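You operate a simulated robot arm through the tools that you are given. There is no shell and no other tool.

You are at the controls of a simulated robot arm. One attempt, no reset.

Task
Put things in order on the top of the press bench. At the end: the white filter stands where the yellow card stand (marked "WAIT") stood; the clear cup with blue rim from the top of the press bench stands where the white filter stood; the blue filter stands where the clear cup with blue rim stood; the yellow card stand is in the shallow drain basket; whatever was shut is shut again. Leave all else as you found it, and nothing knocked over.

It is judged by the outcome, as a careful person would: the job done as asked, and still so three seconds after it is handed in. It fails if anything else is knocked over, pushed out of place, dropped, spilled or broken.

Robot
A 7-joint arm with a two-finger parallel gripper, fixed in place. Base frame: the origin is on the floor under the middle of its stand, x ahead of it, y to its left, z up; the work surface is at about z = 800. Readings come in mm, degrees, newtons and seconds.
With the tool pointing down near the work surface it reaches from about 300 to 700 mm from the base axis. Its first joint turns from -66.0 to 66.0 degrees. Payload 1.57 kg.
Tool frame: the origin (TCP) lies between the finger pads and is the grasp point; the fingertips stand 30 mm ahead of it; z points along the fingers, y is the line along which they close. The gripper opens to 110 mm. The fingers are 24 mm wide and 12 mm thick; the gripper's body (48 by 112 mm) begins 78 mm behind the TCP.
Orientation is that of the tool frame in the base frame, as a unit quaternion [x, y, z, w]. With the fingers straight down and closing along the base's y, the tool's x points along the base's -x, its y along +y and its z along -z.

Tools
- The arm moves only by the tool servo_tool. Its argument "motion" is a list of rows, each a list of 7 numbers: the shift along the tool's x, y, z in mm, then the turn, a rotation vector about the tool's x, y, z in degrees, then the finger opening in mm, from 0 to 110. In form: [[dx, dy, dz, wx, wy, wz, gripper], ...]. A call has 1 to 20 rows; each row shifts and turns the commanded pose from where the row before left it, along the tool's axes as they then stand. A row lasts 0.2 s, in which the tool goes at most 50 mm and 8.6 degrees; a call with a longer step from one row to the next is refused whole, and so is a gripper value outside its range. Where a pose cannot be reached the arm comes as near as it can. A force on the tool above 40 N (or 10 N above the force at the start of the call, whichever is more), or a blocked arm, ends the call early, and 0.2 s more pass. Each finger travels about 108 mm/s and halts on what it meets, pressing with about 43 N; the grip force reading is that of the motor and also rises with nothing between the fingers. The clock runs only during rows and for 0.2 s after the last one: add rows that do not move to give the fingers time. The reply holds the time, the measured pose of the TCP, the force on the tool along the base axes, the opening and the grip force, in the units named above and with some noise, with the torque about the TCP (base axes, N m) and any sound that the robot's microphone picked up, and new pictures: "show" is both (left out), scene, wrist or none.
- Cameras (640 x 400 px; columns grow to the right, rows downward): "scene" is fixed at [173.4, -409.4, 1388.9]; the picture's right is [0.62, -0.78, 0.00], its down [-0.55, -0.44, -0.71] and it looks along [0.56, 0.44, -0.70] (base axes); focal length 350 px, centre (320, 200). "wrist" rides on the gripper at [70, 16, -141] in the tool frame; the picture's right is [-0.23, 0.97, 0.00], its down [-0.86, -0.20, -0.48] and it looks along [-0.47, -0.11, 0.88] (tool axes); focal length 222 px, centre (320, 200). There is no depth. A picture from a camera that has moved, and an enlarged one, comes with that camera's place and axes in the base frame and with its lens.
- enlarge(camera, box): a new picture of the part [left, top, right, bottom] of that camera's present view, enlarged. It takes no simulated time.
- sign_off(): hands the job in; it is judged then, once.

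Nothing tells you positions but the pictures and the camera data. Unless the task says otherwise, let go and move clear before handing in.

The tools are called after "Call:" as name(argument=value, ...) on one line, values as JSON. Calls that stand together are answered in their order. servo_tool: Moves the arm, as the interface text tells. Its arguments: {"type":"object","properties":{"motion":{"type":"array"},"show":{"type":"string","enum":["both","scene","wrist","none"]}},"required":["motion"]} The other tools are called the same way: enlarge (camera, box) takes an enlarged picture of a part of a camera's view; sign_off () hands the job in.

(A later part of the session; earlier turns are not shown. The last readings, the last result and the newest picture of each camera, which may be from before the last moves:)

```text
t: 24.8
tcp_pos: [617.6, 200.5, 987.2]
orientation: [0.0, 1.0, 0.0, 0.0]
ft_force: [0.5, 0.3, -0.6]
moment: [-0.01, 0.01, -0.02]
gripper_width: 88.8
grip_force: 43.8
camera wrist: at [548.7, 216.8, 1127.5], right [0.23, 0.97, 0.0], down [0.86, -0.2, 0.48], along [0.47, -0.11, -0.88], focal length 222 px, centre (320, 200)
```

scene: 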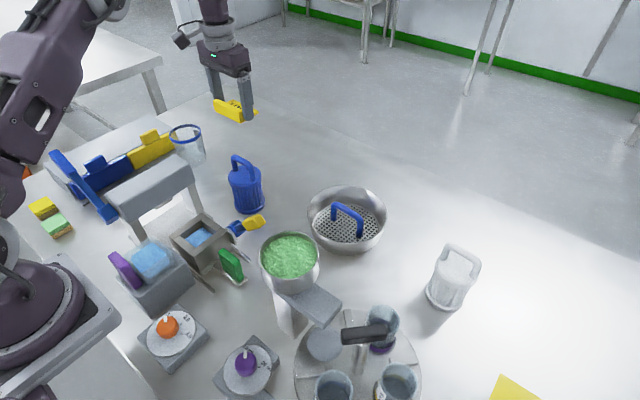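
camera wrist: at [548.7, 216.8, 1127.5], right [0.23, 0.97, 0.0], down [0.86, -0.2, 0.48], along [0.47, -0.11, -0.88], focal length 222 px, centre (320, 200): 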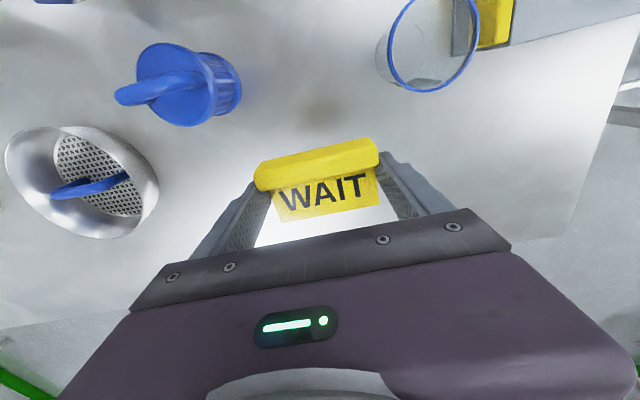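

Still held. I carry it across to the basket in moderate steps.

Call:
servo_tool(motion=[[0, -10, 0, 0, 0, 0, 65], [-0.5, -20, 0, 0, 0, 0, 65], [-0.5, -25, 0, 0, 0, 0, 65], [-0.5, -25, 0, 0, 0, 0, 65], [-0.5, -25, 0, 0, 0, 0, 65], [-0.5, -25, 0, 0, 0, 0, 65], [-0.5, -25, 0, 0, 0, 0, 65], [-0.5, -25, 0, 0, 0, 0, 65], [-0.5, -25, 0, 0, 0, 0, 65], [-0.5, -25, 0, 0, 0, 0, 65], [-0.5, -25, 0, 0, 0, 0, 65], [-0.5, -25, 0, 0, 0, 0, 65], [0, -25, 0, 0, 0, 0, 65], [0, -20, 0, 0, 0, 0, 65], [0, -14, 0, 0, 0, 0, 65], [0, 0, 0, 0, 0, 0, 65]])

```text
t: 28.2
tcp_pos: [624.3, -138.2, 987.8]
orientation: [0.0, 1.0, 0.0, -0.001]
ft_force: [-0.2, 1.1, -0.6]
moment: [-0.01, 0.0, -0.01]
gripper_width: 89.2
grip_force: 43.5
camera wrist: at [554.9, -122.4, 1128.0], right [0.23, 0.97, 0.0], down [0.86, -0.2, 0.48], along [0.47, -0.11, -0.88], focal length 222 px, centre (320, 200)
```

scene: 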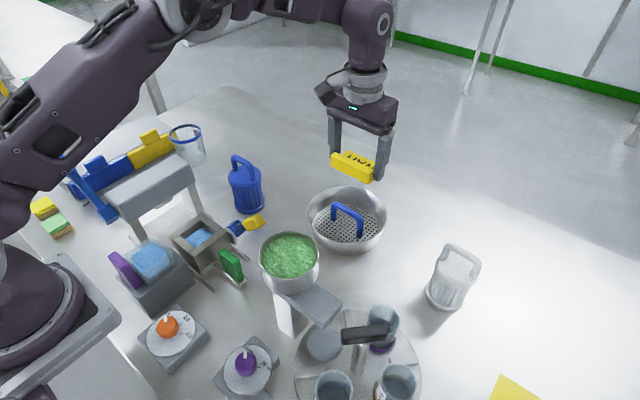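
wrist: 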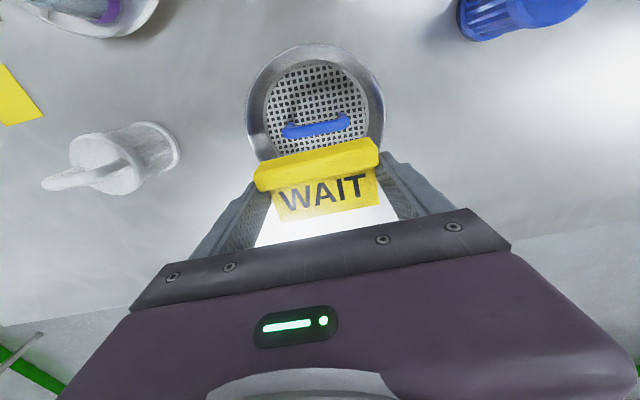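

Now I tilt the tool so the card plate's far edge is raised about 28°, because the basket's handle leaves no room for it to lie flat.

Call:
servo_tool(motion=[[0, 0, 0, 0, -4, 0, 65], [0, 0, 0, 0, -6, 0, 65], [0, 0, 5, 0, -6, 0, 65], [0, 0, 10, 0, -6, 0, 65], [0, 0, 10, 0, -6, 0, 65], [0, 0, 0, 0, 0, 0, 65]])

```text
t: 29.6
tcp_pos: [631.8, -137.8, 963.7]
orientation: [-0.001, 0.97, 0.001, 0.242]
ft_force: [-0.2, 0.4, 0.3]
moment: [0.0, -0.03, 0.02]
gripper_width: 88.7
grip_force: 42.7
camera wrist: at [503.4, -122.0, 1054.7], right [0.2, 0.97, 0.11], down [0.53, -0.2, 0.82], along [0.82, -0.11, -0.56], focal length 222 px, centre (320, 200)
```

scene: 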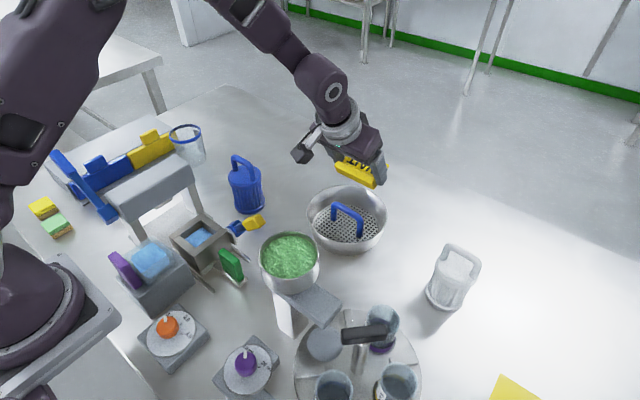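
wrist: 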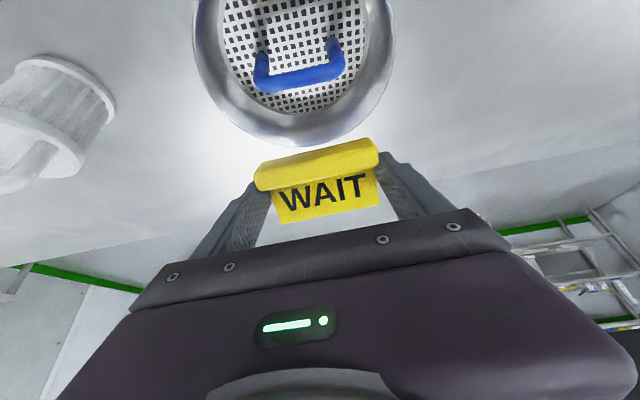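

Call:
servo_tool(motion=[[9, 0, 13.3, 0, 0, 0, 65], [9, 0, 13.3, 0, 0, 0, 65], [9, 0, 13.3, 0, 0, 0, 65], [9, 0, 13.3, 0, 0, 0, 65], [0, 0, 0, 0, 0, 0, 65]])

Call:
enlarge(camera="wrist", box=[200, 80, 440, 230])

Call:
enlarge(camera="scene", box=[284, 130, 412, 260])

```text
t: 30.8
tcp_pos: [624.5, -139.9, 899.6]
orientation: [0.0, 0.97, 0.0, 0.242]
ft_force: [-0.1, -0.5, -0.8]
moment: [-0.01, -0.01, 0.01]
gripper_width: 88.7
grip_force: 43.6
camera wrist: at [496.5, -122.4, 990.5], right [0.2, 0.97, 0.11], down [0.53, -0.2, 0.82], along [0.82, -0.11, -0.56], focal length 222 px, centre (320, 200)
```

scene: 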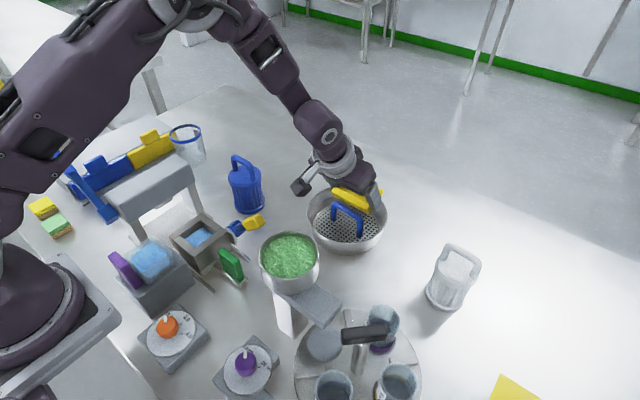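
wrist: 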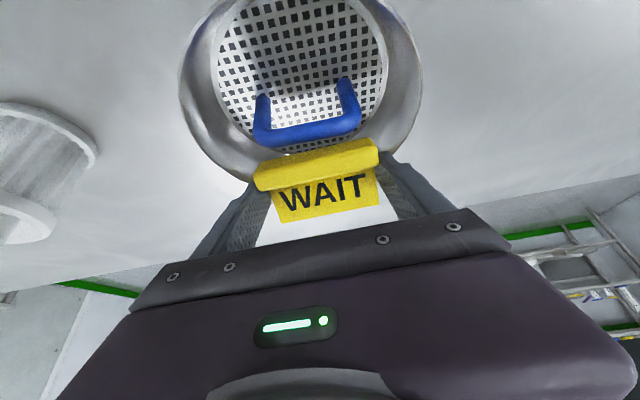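

```text
2.67 times, centred on (320, 155) of wrist
camera zoom: at [496.5, -122.4, 990.5], right [0.2, 0.97, 0.11], down [0.53, -0.2, 0.82], along [0.82, -0.11, -0.56], focal length 592 px, centre (320, 320)
```

zoom: 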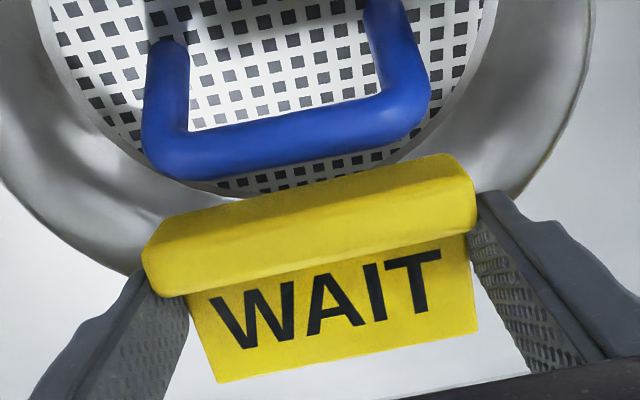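

```text
3.08 times, centred on (348, 195) of scene
camera zoom: at [173.4, -409.4, 1388.9], right [0.62, -0.78, 0.0], down [-0.55, -0.44, -0.71], along [0.56, 0.44, -0.7], focal length 1076 px, centre (234, 215)
```

zoom: 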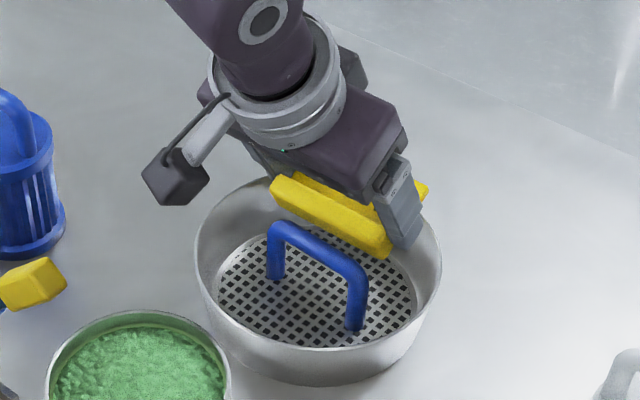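

The block clears the blue handle by a few mm in this view. I tilt a little more (to about 34°), shift slightly toward the handle, and lower toward the basket floor.

Call:
servo_tool(motion=[[0, 0, 0, 0, -3, 0, 65], [0, 0, 0, 0, -3, 0, 65], [5.4, 0.2, 6.9, 0, 0, 0, 65], [5.4, 0.2, 6.9, 0, 0, 0, 65], [5.4, 0.2, 6.9, 0, 0, 0, 65], [5.4, 0.2, 6.9, 0, 0, 0, 65], [0, 0, 0, 0, 0, 0, 65]])

Call:
enlarge(camera="wrist", box=[200, 80, 440, 230])

Call:
enlarge(camera="scene", box=[284, 130, 412, 260])

```text
t: 32.4
tcp_pos: [622.5, -139.4, 866.5]
orientation: [0.0, 0.956, -0.001, 0.294]
ft_force: [-3.9, 1.2, 17.9]
moment: [0.29, -0.62, 0.12]
gripper_width: 89.0
grip_force: 43.0
camera wrist: at [485.3, -121.7, 943.1], right [0.19, 0.97, 0.13], down [0.44, -0.2, 0.88], along [0.88, -0.11, -0.46], focal length 222 px, centre (320, 200)
```

scene: 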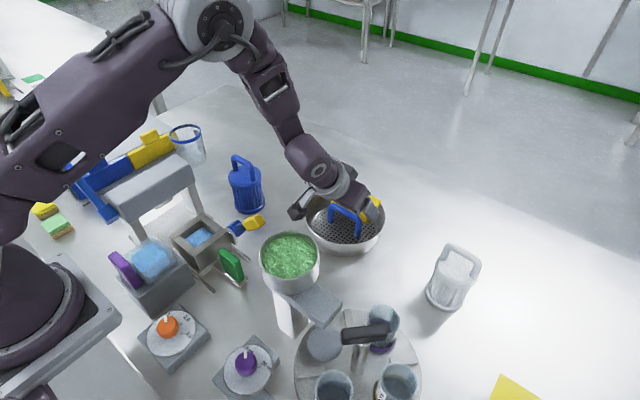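
wrist: 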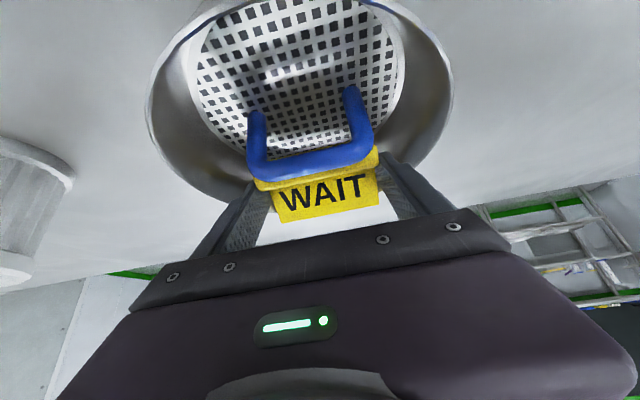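

```text
2.67 times, centred on (320, 155) of wrist
camera zoom: at [485.3, -121.7, 943.1], right [0.19, 0.97, 0.13], down [0.44, -0.2, 0.88], along [0.88, -0.11, -0.46], focal length 592 px, centre (320, 320)
```

zoom: 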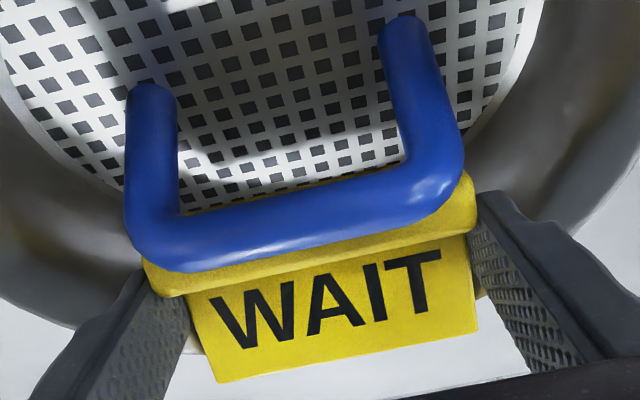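

```text
3.08 times, centred on (348, 195) of scene
camera zoom: at [172.9, -409.3, 1389.0], right [0.62, -0.78, 0.0], down [-0.55, -0.44, -0.71], along [0.56, 0.44, -0.7], focal length 1076 px, centre (234, 215)
```

zoom: 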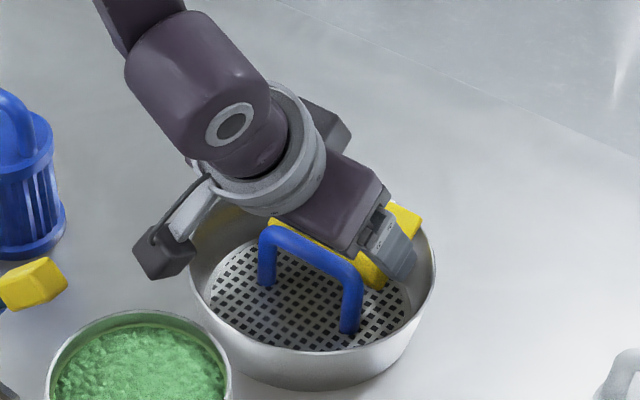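

There's contact: the card is wedging between the handle and the far rim, and the basket looks nudged a few mm. I back straight up before changing the tilt.

Call:
servo_tool(motion=[[-5.6, 0, -8.3, 0, 0, 0, 65], [-8.4, 0, -12.4, 0, 0, 0, 65], [-8.4, 0, -12.4, 0, 0, 0, 65], [0, 0, 0, 0, 0, 0, 65]])

Call:
enlarge(camera="scene", box=[284, 130, 412, 260])

Call:
enlarge(camera="wrist", box=[120, 0, 520, 240])

```text
t: 33.4
tcp_pos: [621.1, -137.9, 904.1]
orientation: [0.001, 0.956, 0.0, 0.293]
ft_force: [-0.5, 0.8, -0.9]
moment: [0.01, -0.02, -0.02]
gripper_width: 89.0
grip_force: 42.8
camera wrist: at [484.8, -121.3, 982.2], right [0.19, 0.97, 0.13], down [0.44, -0.2, 0.87], along [0.88, -0.11, -0.47], focal length 222 px, centre (320, 200)
```

scene: 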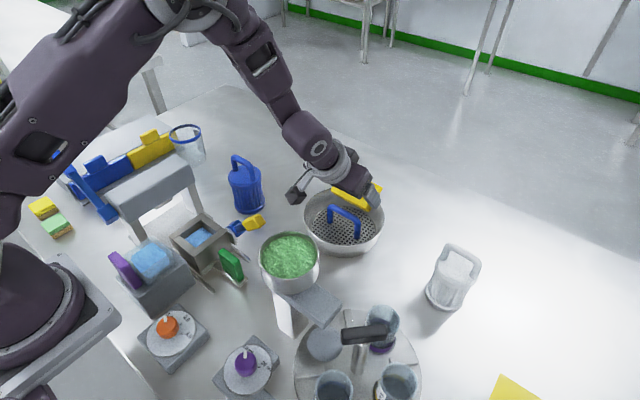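
wrist: 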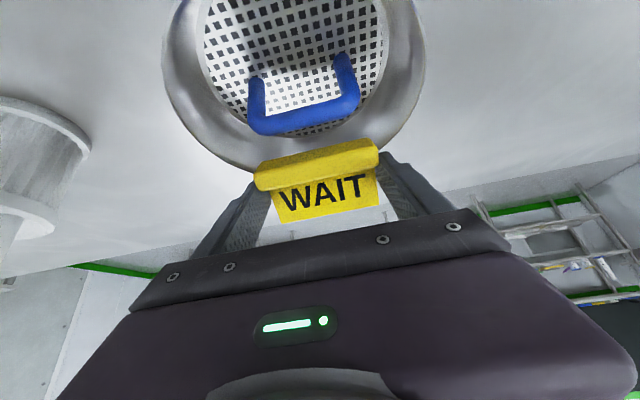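

```text
3.08 times, centred on (348, 195) of scene
camera zoom: at [173.4, -409.4, 1388.9], right [0.62, -0.78, 0.0], down [-0.55, -0.44, -0.71], along [0.56, 0.44, -0.7], focal length 1076 px, centre (234, 215)
```

zoom: 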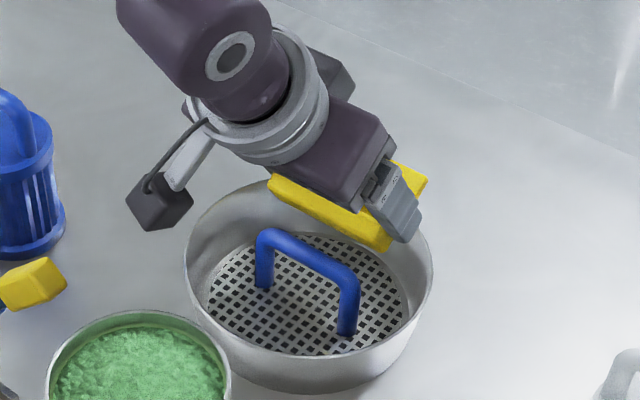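

```text
1.60 times, centred on (320, 120) of wrist
camera zoom: at [484.8, -121.3, 982.2], right [0.19, 0.97, 0.13], down [0.44, -0.2, 0.87], along [0.88, -0.11, -0.47], focal length 355 px, centre (320, 328)
```

zoom: 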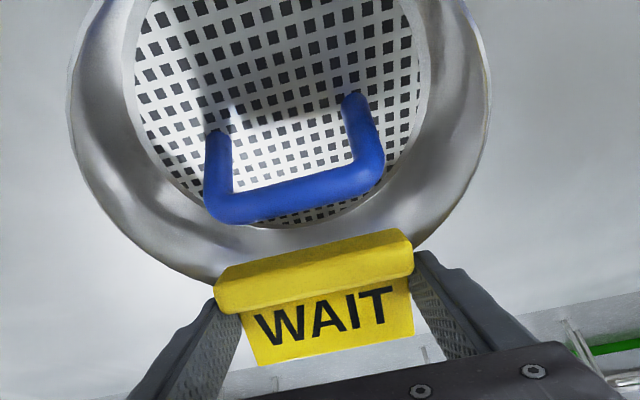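

The basket slid about 11 mm toward me, and I'll push it back later. With the block at the handle side the card is too wide to fit. Laid in the near half with its thin edge by the handle and the block toward the wall, it fits at only about 24° tilt, so I lift and re-tilt the other way.

Call:
servo_tool(motion=[[-8, 0, -12, 0, 0, 0, 65], [-10, 0, -14.7, 0, 0, 0, 65], [-10, 0, -14.7, 0, 0, 0, 65], [0, 0, 0, 0, 4, 0, 65], [0, 0, 0, 0, 6, 0, 65], [0, 0, 0, 0, 6, 0, 65], [0, 0, 0, 0, 6, 0, 65], [0, 0, 0, 0, 6, 0, 65], [0, 0, 0, 0, 6, 0, 65], [10, 0, 0, 0, 6, 0, 65], [20, 0, 0, 0, 6, 0, 65], [20, 0, 0, 0, 6, 0, 65], [15, 0, 0, 0, 6, 0, 65], [0, 0, 0, 0, 0, 0, 65]])

```text
t: 36.4
tcp_pos: [558.5, -138.5, 964.7]
orientation: [0.0, 0.978, 0.0, -0.209]
ft_force: [-0.2, 0.0, -0.2]
moment: [0.0, 0.01, 0.01]
gripper_width: 88.9
grip_force: 42.8
camera wrist: at [552.5, -122.0, 1121.7], right [0.21, 0.97, -0.09], down [0.98, -0.2, 0.09], along [0.07, -0.11, -0.99], focal length 222 px, centre (320, 200)
```

scene: 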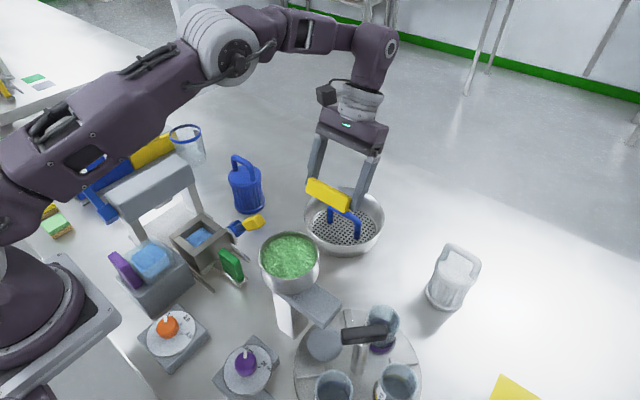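
wrist: 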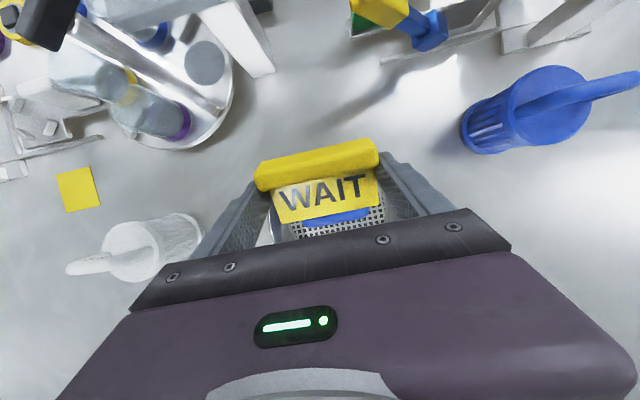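

Call:
servo_tool(motion=[[-5.6, 0.1, 15.2, 0, 0, 0, 65], [-5.6, 0.1, 15.2, 0, 0, 0, 65], [-5.6, 0.1, 15.2, 0, 0, 0, 65], [-5.6, 0.1, 15.2, 0, 0, 0, 65], [0, 0, 0, 0, 0, 0, 65]])

Call:
enlarge(camera="wrist", box=[200, 80, 440, 260])

Call:
enlarge(camera="scene", box=[284, 130, 412, 260])

```text
t: 37.6
tcp_pos: [554.5, -137.0, 900.2]
orientation: [0.0, 0.978, 0.0, -0.207]
ft_force: [0.2, 0.0, -0.8]
moment: [-0.01, -0.02, 0.0]
gripper_width: 88.7
grip_force: 43.1
camera wrist: at [547.7, -120.8, 1057.3], right [0.21, 0.97, -0.09], down [0.98, -0.2, 0.09], along [0.07, -0.11, -0.99], focal length 222 px, centre (320, 200)
```

scene: 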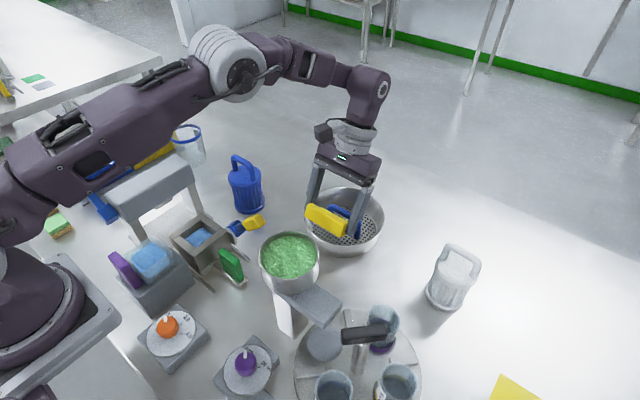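
wrist: 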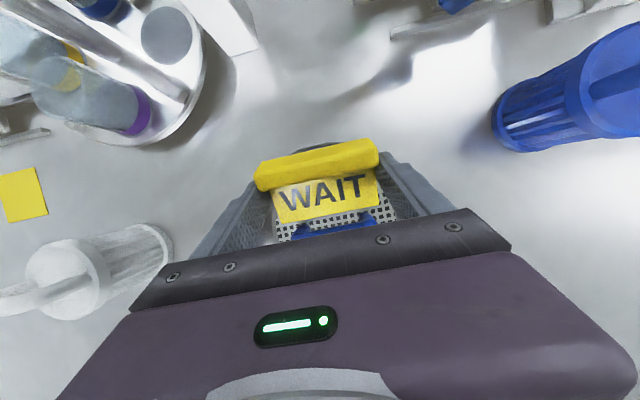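

```text
2.22 times, centred on (320, 170) of wrist
camera zoom: at [547.7, -120.8, 1057.3], right [0.21, 0.97, -0.09], down [0.98, -0.2, 0.09], along [0.07, -0.11, -0.99], focal length 494 px, centre (320, 267)
```

zoom: 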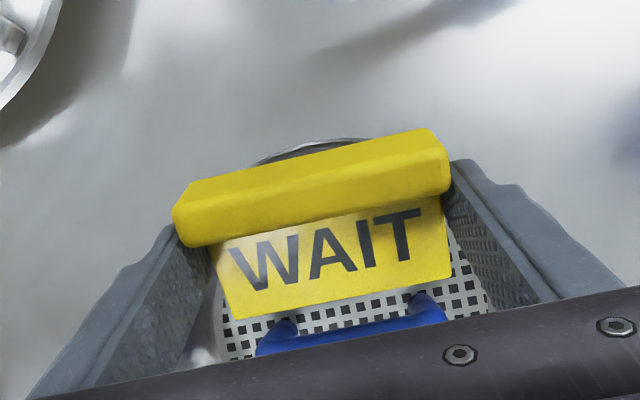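

```text
3.08 times, centred on (348, 195) of scene
camera zoom: at [173.4, -409.4, 1388.9], right [0.62, -0.78, 0.0], down [-0.55, -0.44, -0.71], along [0.56, 0.44, -0.7], focal length 1076 px, centre (234, 215)
```

zoom: 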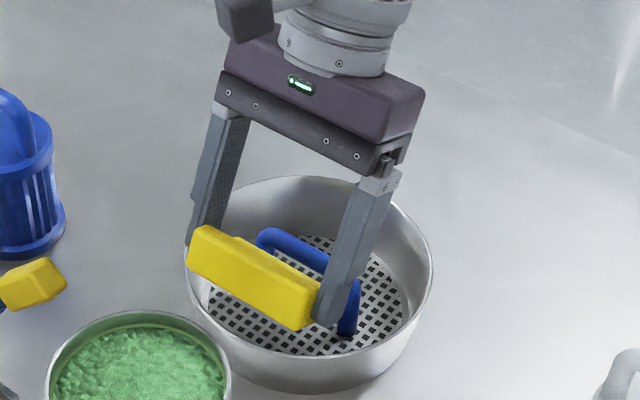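

The card now fits between the near rim and the handle with a few mm on each side if I shift about 6 mm outward. I lower gently.

Call:
servo_tool(motion=[[-5.9, 0.3, 8.3, 0, 0, 0, 65], [-5.9, 0.3, 8.3, 0, 0, 0, 65], [-5.9, 0.3, 8.3, 0, 0, 0, 65], [0, 0, 0, 0, 0, 0, 65]])

Call:
enlarge(camera="wrist", box=[200, 80, 440, 260])

Call:
enlarge(camera="scene", box=[284, 130, 412, 260])

```text
t: 38.6
tcp_pos: [560.7, -137.3, 871.1]
orientation: [0.0, 0.978, -0.001, -0.207]
ft_force: [7.2, -3.9, 36.1]
moment: [-0.03, 0.9, 0.11]
gripper_width: 88.8
grip_force: 42.8
camera wrist: at [554.2, -120.9, 1028.6], right [0.21, 0.97, -0.09], down [0.98, -0.2, 0.09], along [0.07, -0.11, -0.99], focal length 222 px, centre (320, 200)
```

scene: 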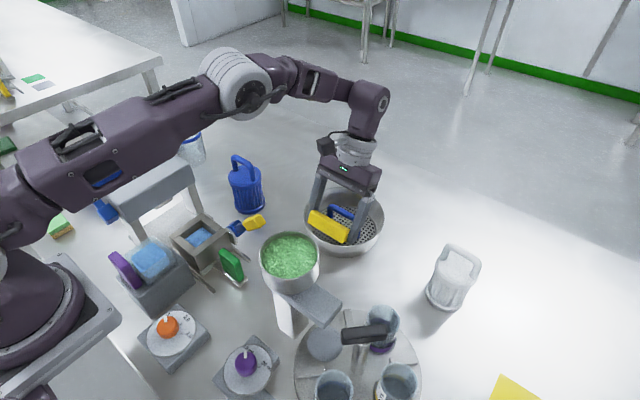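
wrist: 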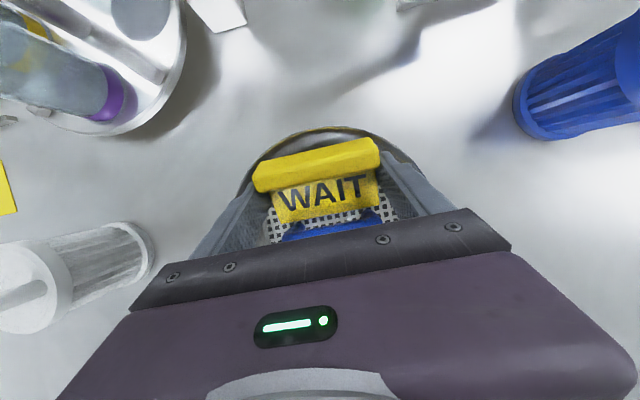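

```text
2.22 times, centred on (320, 170) of wrist
camera zoom: at [554.2, -120.9, 1028.6], right [0.21, 0.97, -0.09], down [0.98, -0.2, 0.09], along [0.07, -0.11, -0.99], focal length 494 px, centre (320, 267)
```

zoom: 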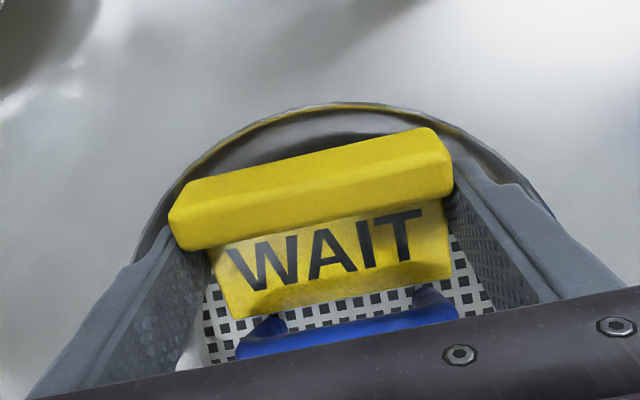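

```text
3.08 times, centred on (348, 195) of scene
camera zoom: at [173.0, -409.3, 1388.9], right [0.62, -0.78, 0.0], down [-0.55, -0.44, -0.71], along [0.56, 0.44, -0.7], focal length 1076 px, centre (234, 215)
```

zoom: 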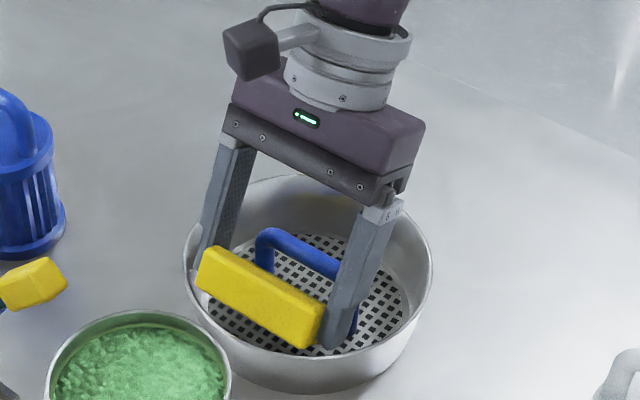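

The block's outer bottom edge is riding on the near rim (36 N), not yet inside. I back up, tilt about 6° more, shift a few mm toward the handle and try again.

Call:
servo_tool(motion=[[3, 0, -6.5, 0, 0, 0, 65], [4.5, 0, -10, 0, 0, 0, 65], [0, 0, 0, 0, 3, 0, 65], [0, 0, 0, 0, 3, 0, 65], [-3, 0.6, -1.7, 0, 0, 0, 65], [-3, 0.6, -1.7, 0, 0, 0, 65], [0, 0, 0, 0, 0, 0, 65]])

Call:
enlarge(camera="wrist", box=[200, 80, 440, 260])

Call:
enlarge(camera="scene", box=[284, 130, 412, 260])

```text
t: 40.2
tcp_pos: [558.3, -134.0, 884.7]
orientation: [-0.005, 0.962, 0.001, -0.273]
ft_force: [0.4, -0.2, -0.7]
moment: [0.01, -0.03, 0.01]
gripper_width: 88.6
grip_force: 43.1
out of reach, approached as far as the arm can: row 6
camera wrist: at [572.8, -117.6, 1040.8], right [0.18, 0.98, -0.11], down [0.98, -0.19, -0.04], along [-0.06, -0.1, -0.99], focal length 222 px, centre (320, 200)
```

scene: 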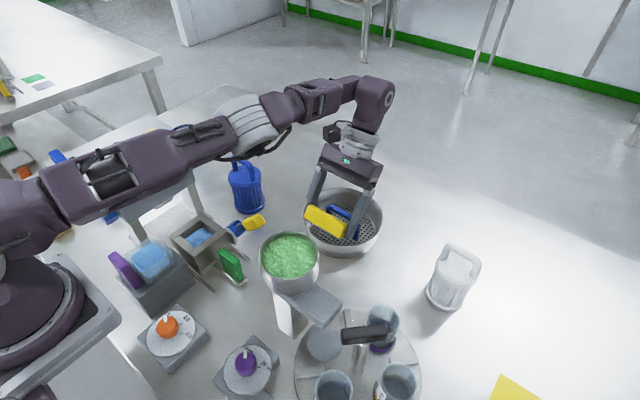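
wrist: 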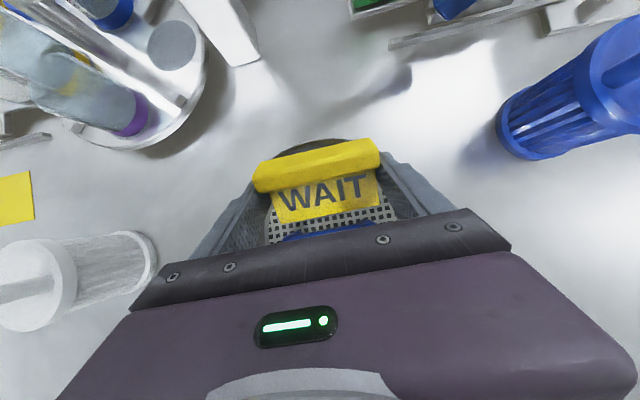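

```text
2.22 times, centred on (320, 170) of wrist
camera zoom: at [572.8, -117.6, 1040.8], right [0.18, 0.98, -0.11], down [0.98, -0.19, -0.04], along [-0.06, -0.1, -0.99], focal length 494 px, centre (320, 267)
```

zoom: 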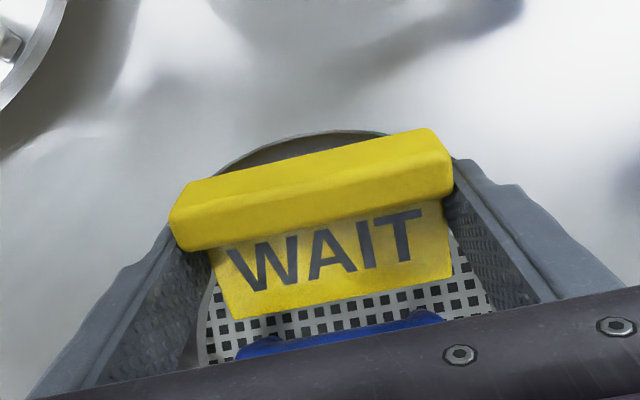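

```text
3.08 times, centred on (348, 195) of scene
camera zoom: at [173.4, -409.4, 1388.9], right [0.62, -0.78, 0.0], down [-0.55, -0.44, -0.71], along [0.56, 0.44, -0.7], focal length 1076 px, centre (234, 215)
```

zoom: 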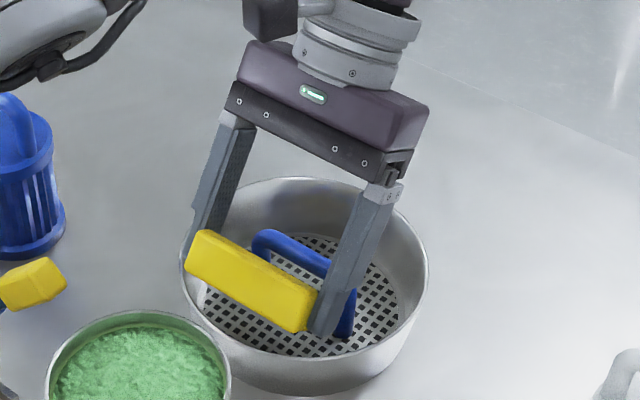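

That pose was just beyond the arm's reach. I ease the tilt back to about 27° and pull in slightly, then read the pose.

Call:
servo_tool(motion=[[0, 0, 0, 0, -3, 0, 65], [2.7, 0, 1.4, 0, 0, 0, 65], [0, 0, 0, 0, 0, 0, 65]])

Call:
enlarge(camera="wrist", box=[200, 80, 440, 260])

```text
t: 41.0
tcp_pos: [564.0, -132.3, 888.3]
orientation: [0.001, 0.973, 0.0, -0.233]
ft_force: [0.0, 0.1, -0.6]
moment: [-0.02, -0.02, -0.01]
gripper_width: 88.9
grip_force: 43.4
out of reach, approached as far as the arm can: row 1
camera wrist: at [565.5, -115.2, 1044.3], right [0.2, 0.97, -0.1], down [0.98, -0.2, 0.04], along [0.02, -0.11, -0.99], focal length 222 px, centre (320, 200)
```

scene: 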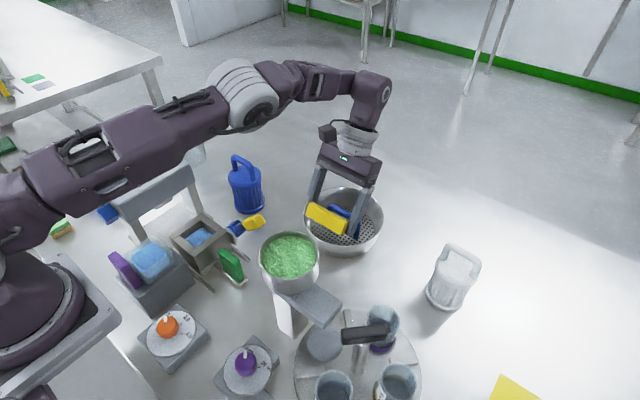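
wrist: 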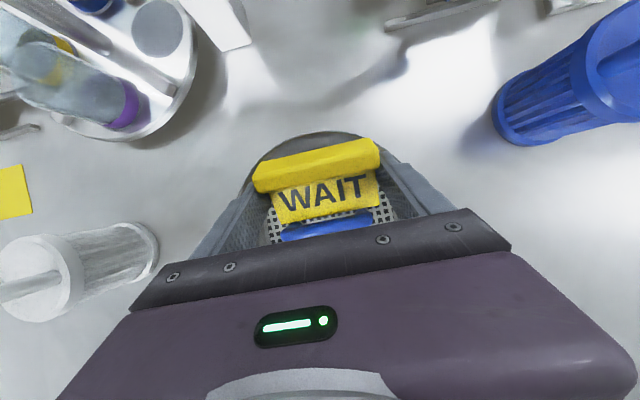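

```text
2.22 times, centred on (320, 170) of wrist
camera zoom: at [565.5, -115.2, 1044.3], right [0.2, 0.97, -0.1], down [0.98, -0.2, 0.04], along [0.02, -0.11, -0.99], focal length 494 px, centre (320, 267)
```

zoom: 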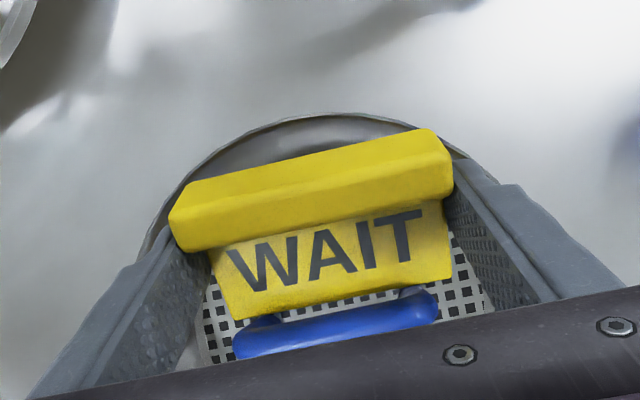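

The tilt is 27° and the pose is reachable. The card now lies between rim and handle in the picture, so I centre it in y and lower slowly.

Call:
servo_tool(motion=[[-2.9, -1.0, 5.8, 0, 0, 0, 65], [-2.9, -1.0, 5.8, 0, 0, 0, 65], [-2.9, -1.0, 5.8, 0, 0, 0, 65], [-2.9, 0, 5.8, 0, 0, 0, 65], [0, 0, 0, 0, 0, 0, 65]])

Call:
enlarge(camera="wrist", box=[200, 80, 440, 260])

Call:
enlarge(camera="scene", box=[284, 130, 412, 260])

```text
t: 42.2
tcp_pos: [564.0, -134.9, 861.8]
orientation: [0.0, 0.972, 0.0, -0.234]
ft_force: [0.9, -1.4, 9.9]
moment: [0.38, 0.54, 0.08]
gripper_width: 89.0
grip_force: 42.4
camera wrist: at [565.4, -117.9, 1018.0], right [0.2, 0.97, -0.1], down [0.98, -0.2, 0.04], along [0.02, -0.11, -0.99], focal length 222 px, centre (320, 200)
```

scene: 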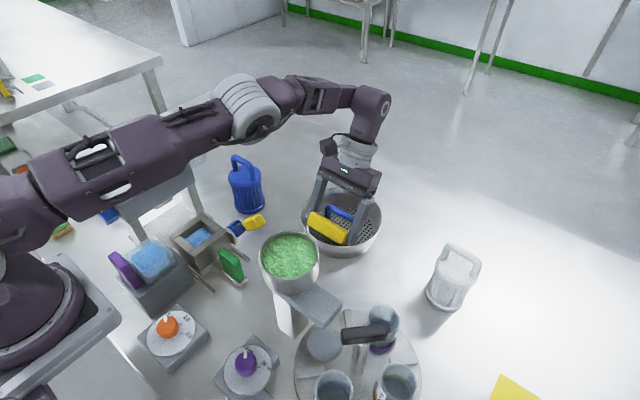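
wrist: 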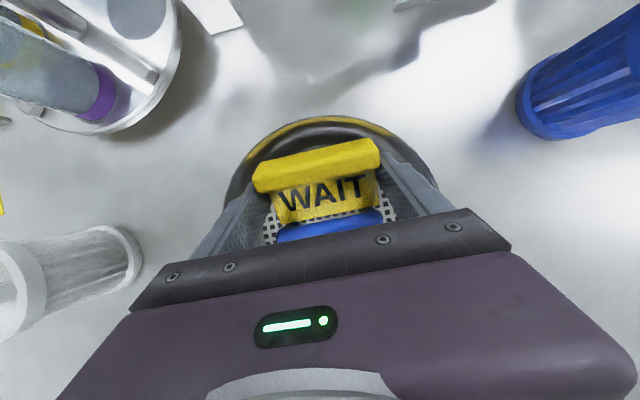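

```text
2.22 times, centred on (320, 170) of wrist
camera zoom: at [565.4, -117.9, 1018.0], right [0.2, 0.97, -0.1], down [0.98, -0.2, 0.04], along [0.02, -0.11, -0.99], focal length 494 px, centre (320, 267)
```

zoom: 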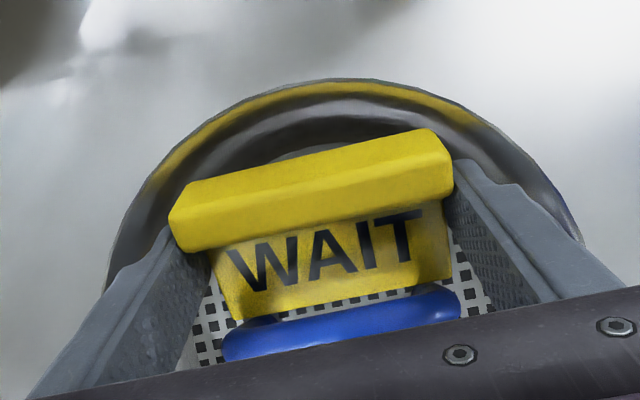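

```text
3.08 times, centred on (348, 195) of scene
camera zoom: at [173.2, -409.4, 1388.9], right [0.62, -0.78, 0.0], down [-0.55, -0.44, -0.71], along [0.56, 0.44, -0.7], focal length 1076 px, centre (234, 215)
```

zoom: 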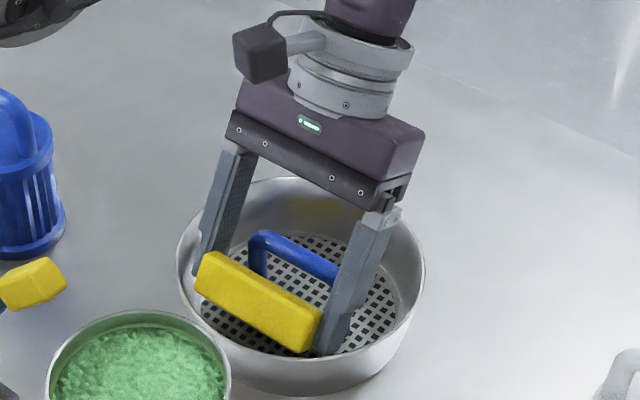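

The card is inside the rim, held lightly between wall and handle about 7 mm above the floor. I pivot it slightly about its outer edge to bring the inner edge down before letting go.

Call:
servo_tool(motion=[[-1.15, 0, 0.8, 0, 2, 0, 65], [-1.15, 0, 0.8, 0, 2, 0, 65], [0, 0, 0, 0, 0, 0, 65]])

Call:
enlarge(camera="wrist", box=[200, 80, 440, 260])

Call:
enlarge(camera="scene", box=[284, 130, 412, 260])

```text
t: 43.0
tcp_pos: [559.9, -133.6, 859.3]
orientation: [-0.002, 0.964, 0.001, -0.264]
ft_force: [0.2, 0.4, 0.2]
moment: [-0.01, -0.02, 0.0]
gripper_width: 89.1
grip_force: 43.2
out of reach, approached as far as the arm can: row 2
camera wrist: at [571.7, -117.0, 1015.4], right [0.19, 0.97, -0.11], down [0.98, -0.2, -0.02], along [-0.05, -0.11, -0.99], focal length 222 px, centre (320, 200)
```

scene: 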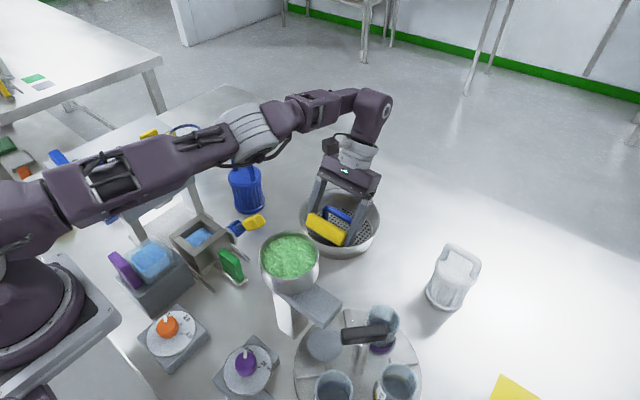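
wrist: 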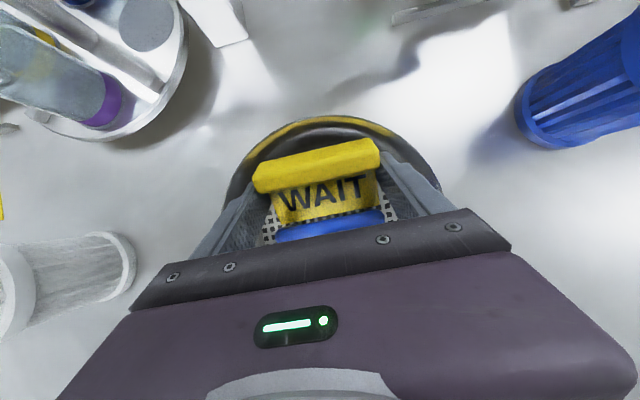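

```text
2.22 times, centred on (320, 170) of wrist
camera zoom: at [571.7, -117.0, 1015.4], right [0.19, 0.97, -0.11], down [0.98, -0.2, -0.02], along [-0.05, -0.11, -0.99], focal length 494 px, centre (320, 267)
```

zoom: 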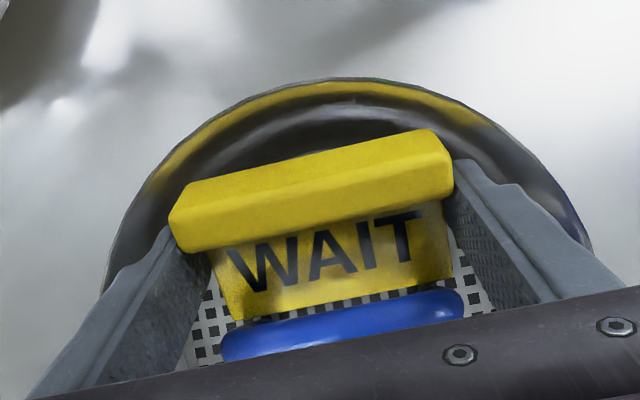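

```text
3.08 times, centred on (348, 195) of scene
camera zoom: at [173.4, -409.4, 1388.9], right [0.62, -0.78, 0.0], down [-0.55, -0.44, -0.71], along [0.56, 0.44, -0.7], focal length 1076 px, centre (234, 215)
```

zoom: 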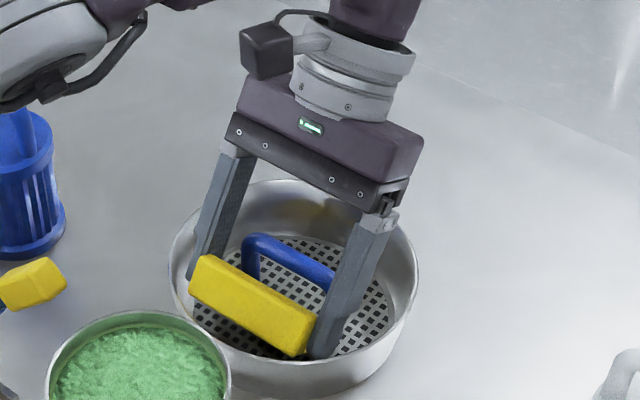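

The force is nearly zero and the inner edge is about 4 mm above the basket floor. I open just enough to release, then rise straight up.

Call:
servo_tool(motion=[[0, 0, 0, 0, 0, 0, 93], [0, 0, 0, 0, 0, 0, 97], [0, 0, 0, 0, 0, 0, 97], [0, 0, 0, 0, 0, 0, 97]])

Call:
enlarge(camera="wrist", box=[200, 80, 440, 260])

Call:
enlarge(camera="scene", box=[284, 130, 412, 260])

```text
t: 44.0
tcp_pos: [559.1, -132.9, 859.3]
orientation: [-0.002, 0.965, 0.001, -0.263]
ft_force: [1.3, 0.0, -0.5]
moment: [0.0, -0.02, 0.01]
gripper_width: 94.9
grip_force: 0.1
camera wrist: at [571.7, -117.1, 1015.6], right [0.19, 0.97, -0.11], down [0.98, -0.2, -0.02], along [-0.04, -0.11, -0.99], focal length 222 px, centre (320, 200)
```

scene: 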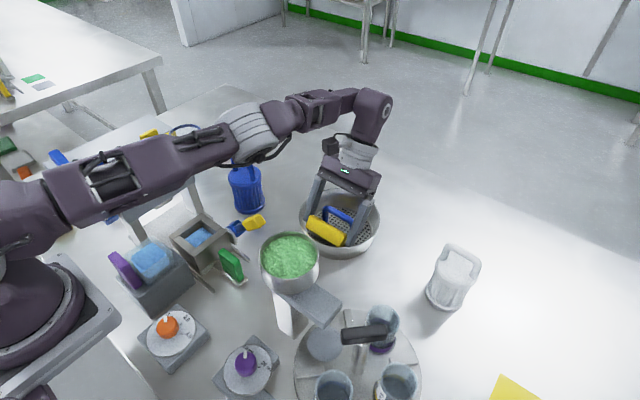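
wrist: 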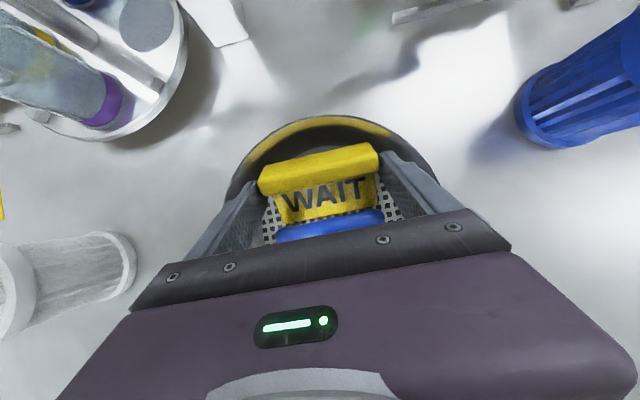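

```text
2.22 times, centred on (320, 170) of wrist
camera zoom: at [571.7, -117.1, 1015.6], right [0.19, 0.97, -0.11], down [0.98, -0.2, -0.02], along [-0.04, -0.11, -0.99], focal length 494 px, centre (320, 267)
```

zoom: 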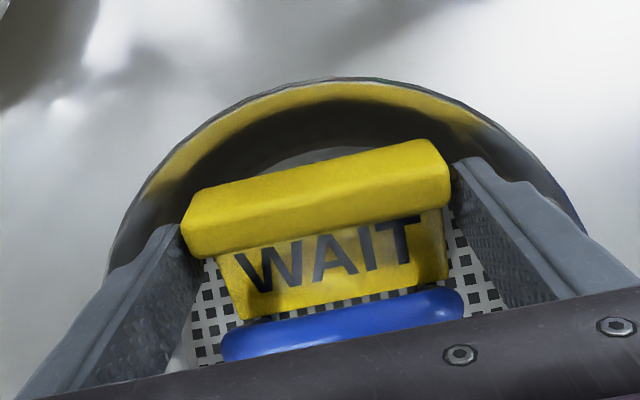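

```text
3.08 times, centred on (348, 195) of scene
camera zoom: at [173.4, -409.4, 1388.9], right [0.62, -0.78, 0.0], down [-0.55, -0.44, -0.71], along [0.56, 0.44, -0.7], focal length 1076 px, centre (234, 215)
```

zoom: 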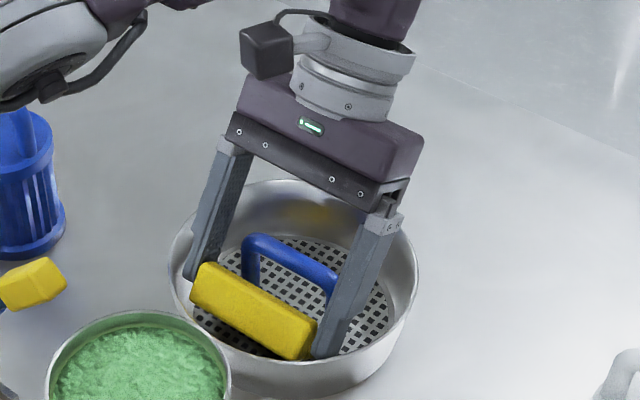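

The card stand has dropped the last few mm and rests in the basket. I withdraw upward and come back to a vertical tool.

Call:
servo_tool(motion=[[7, 0, -6, 0, 0, 0, 97], [8, 0, -9.3, 0, 0, 0, 97], [8, 0, -11, 0, 0, 0, 97], [10, 0, -17, 0, 0, 0, 97], [10, 0, -17, 0, 0, 0, 97], [10, 0, -17, 0, 0, 0, 97], [10, 0, -17, 0, -5, 0, 97], [0, 0, -20, 0, -6, 0, 97], [0, 0, -20, 0, -7, 0, 97], [0, 0, 0, 0, -7, 0, 97], [0, 0, 0, 0, -6, 0, 97], [0, 0, 0, 0, 0, 0, 97]])

Call:
enlarge(camera="scene", box=[284, 150, 412, 260])

```text
t: 46.6
tcp_pos: [570.6, -133.2, 1008.5]
orientation: [0.0, 1.0, 0.0, 0.001]
ft_force: [0.6, 0.3, -0.1]
moment: [-0.01, 0.02, 0.03]
gripper_width: 97.1
grip_force: 0.1
camera wrist: at [499.9, -116.6, 1149.9], right [0.23, 0.97, 0.0], down [0.85, -0.2, 0.48], along [0.47, -0.11, -0.88], focal length 222 px, centre (320, 200)
```

scene: 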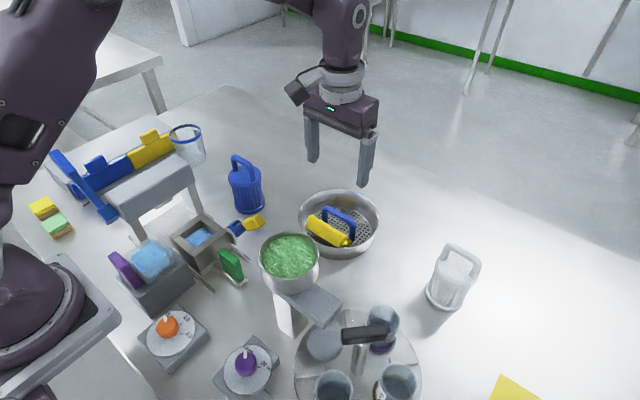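
wrist: 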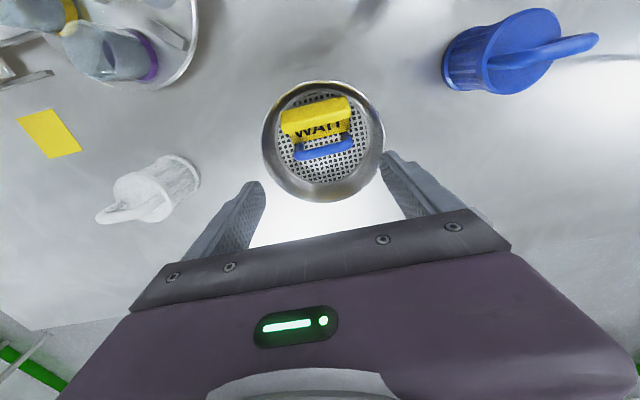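

```text
3.64 times, centred on (348, 205) of scene
camera zoom: at [173.4, -409.4, 1388.9], right [0.62, -0.78, 0.0], down [-0.55, -0.44, -0.71], along [0.56, 0.44, -0.7], focal length 1272 px, centre (218, 182)
```

zoom: 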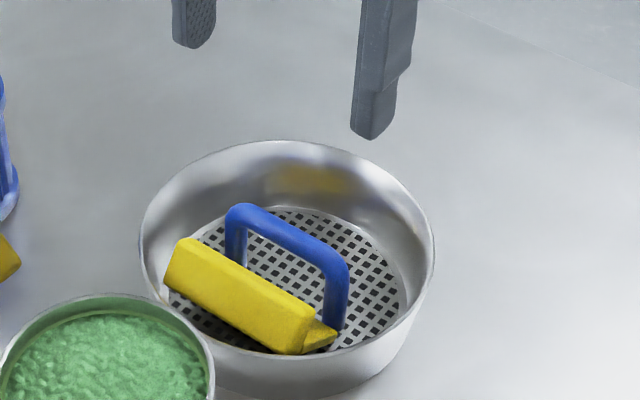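

The card stand rests in the basket. The basket itself has slid about (-21,+8) mm from where it stood, so I'll put closed fingers inside the far half and nudge it back against its far wall.

Call:
servo_tool(motion=[[-18, -4.3, 0, 0, 0, 0, 60], [-18, -4.3, 10, 0, 0, 0, 20], [-18, -4.2, 20, 0, 0, 0, 0], [0, 0, 30, 0, 0, 0, 0], [0, 0, 30, 0, 0, 0, 0], [0, 0, 0, 0, 0, 0, 0]])

Call:
enlarge(camera="wrist", box=[180, 40, 460, 215])

Call:
enlarge(camera="scene", box=[284, 150, 412, 260])

```text
t: 48.0
tcp_pos: [623.7, -146.6, 919.0]
orientation: [0.001, 1.0, 0.0, 0.0]
ft_force: [-0.3, 0.0, -0.4]
moment: [-0.03, 0.03, 0.03]
gripper_width: 0.0
grip_force: 21.5
camera wrist: at [554.4, -129.4, 1059.5], right [0.23, 0.97, 0.0], down [0.86, -0.2, 0.48], along [0.47, -0.11, -0.88], focal length 222 px, centre (320, 200)
```

scene: 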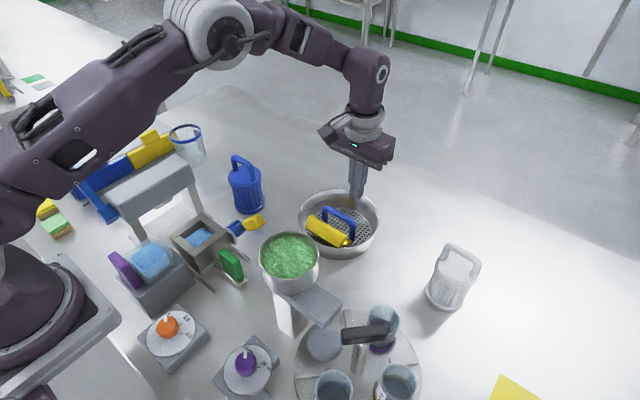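
wrist: 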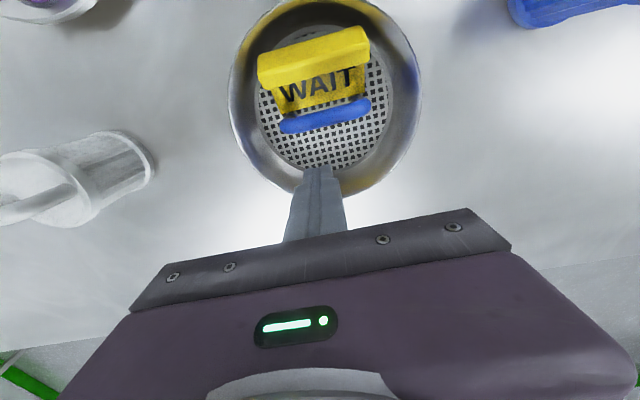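

```text
2.29 times, centred on (320, 128) of wrist
camera zoom: at [554.4, -129.4, 1059.5], right [0.23, 0.97, 0.0], down [0.86, -0.2, 0.48], along [0.47, -0.11, -0.88], focal length 508 px, centre (320, 366)
```

zoom: 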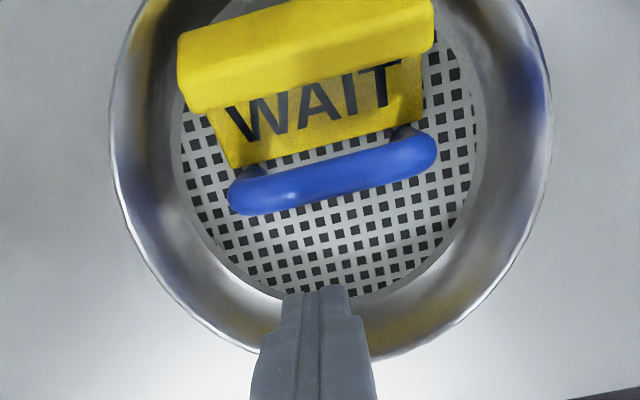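

```text
3.64 times, centred on (348, 205) of scene
camera zoom: at [173.4, -409.4, 1388.9], right [0.62, -0.78, 0.0], down [-0.55, -0.44, -0.71], along [0.56, 0.44, -0.7], focal length 1272 px, centre (218, 182)
```

zoom: 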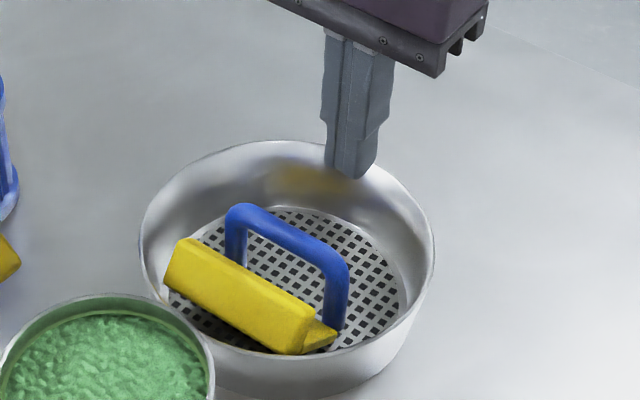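

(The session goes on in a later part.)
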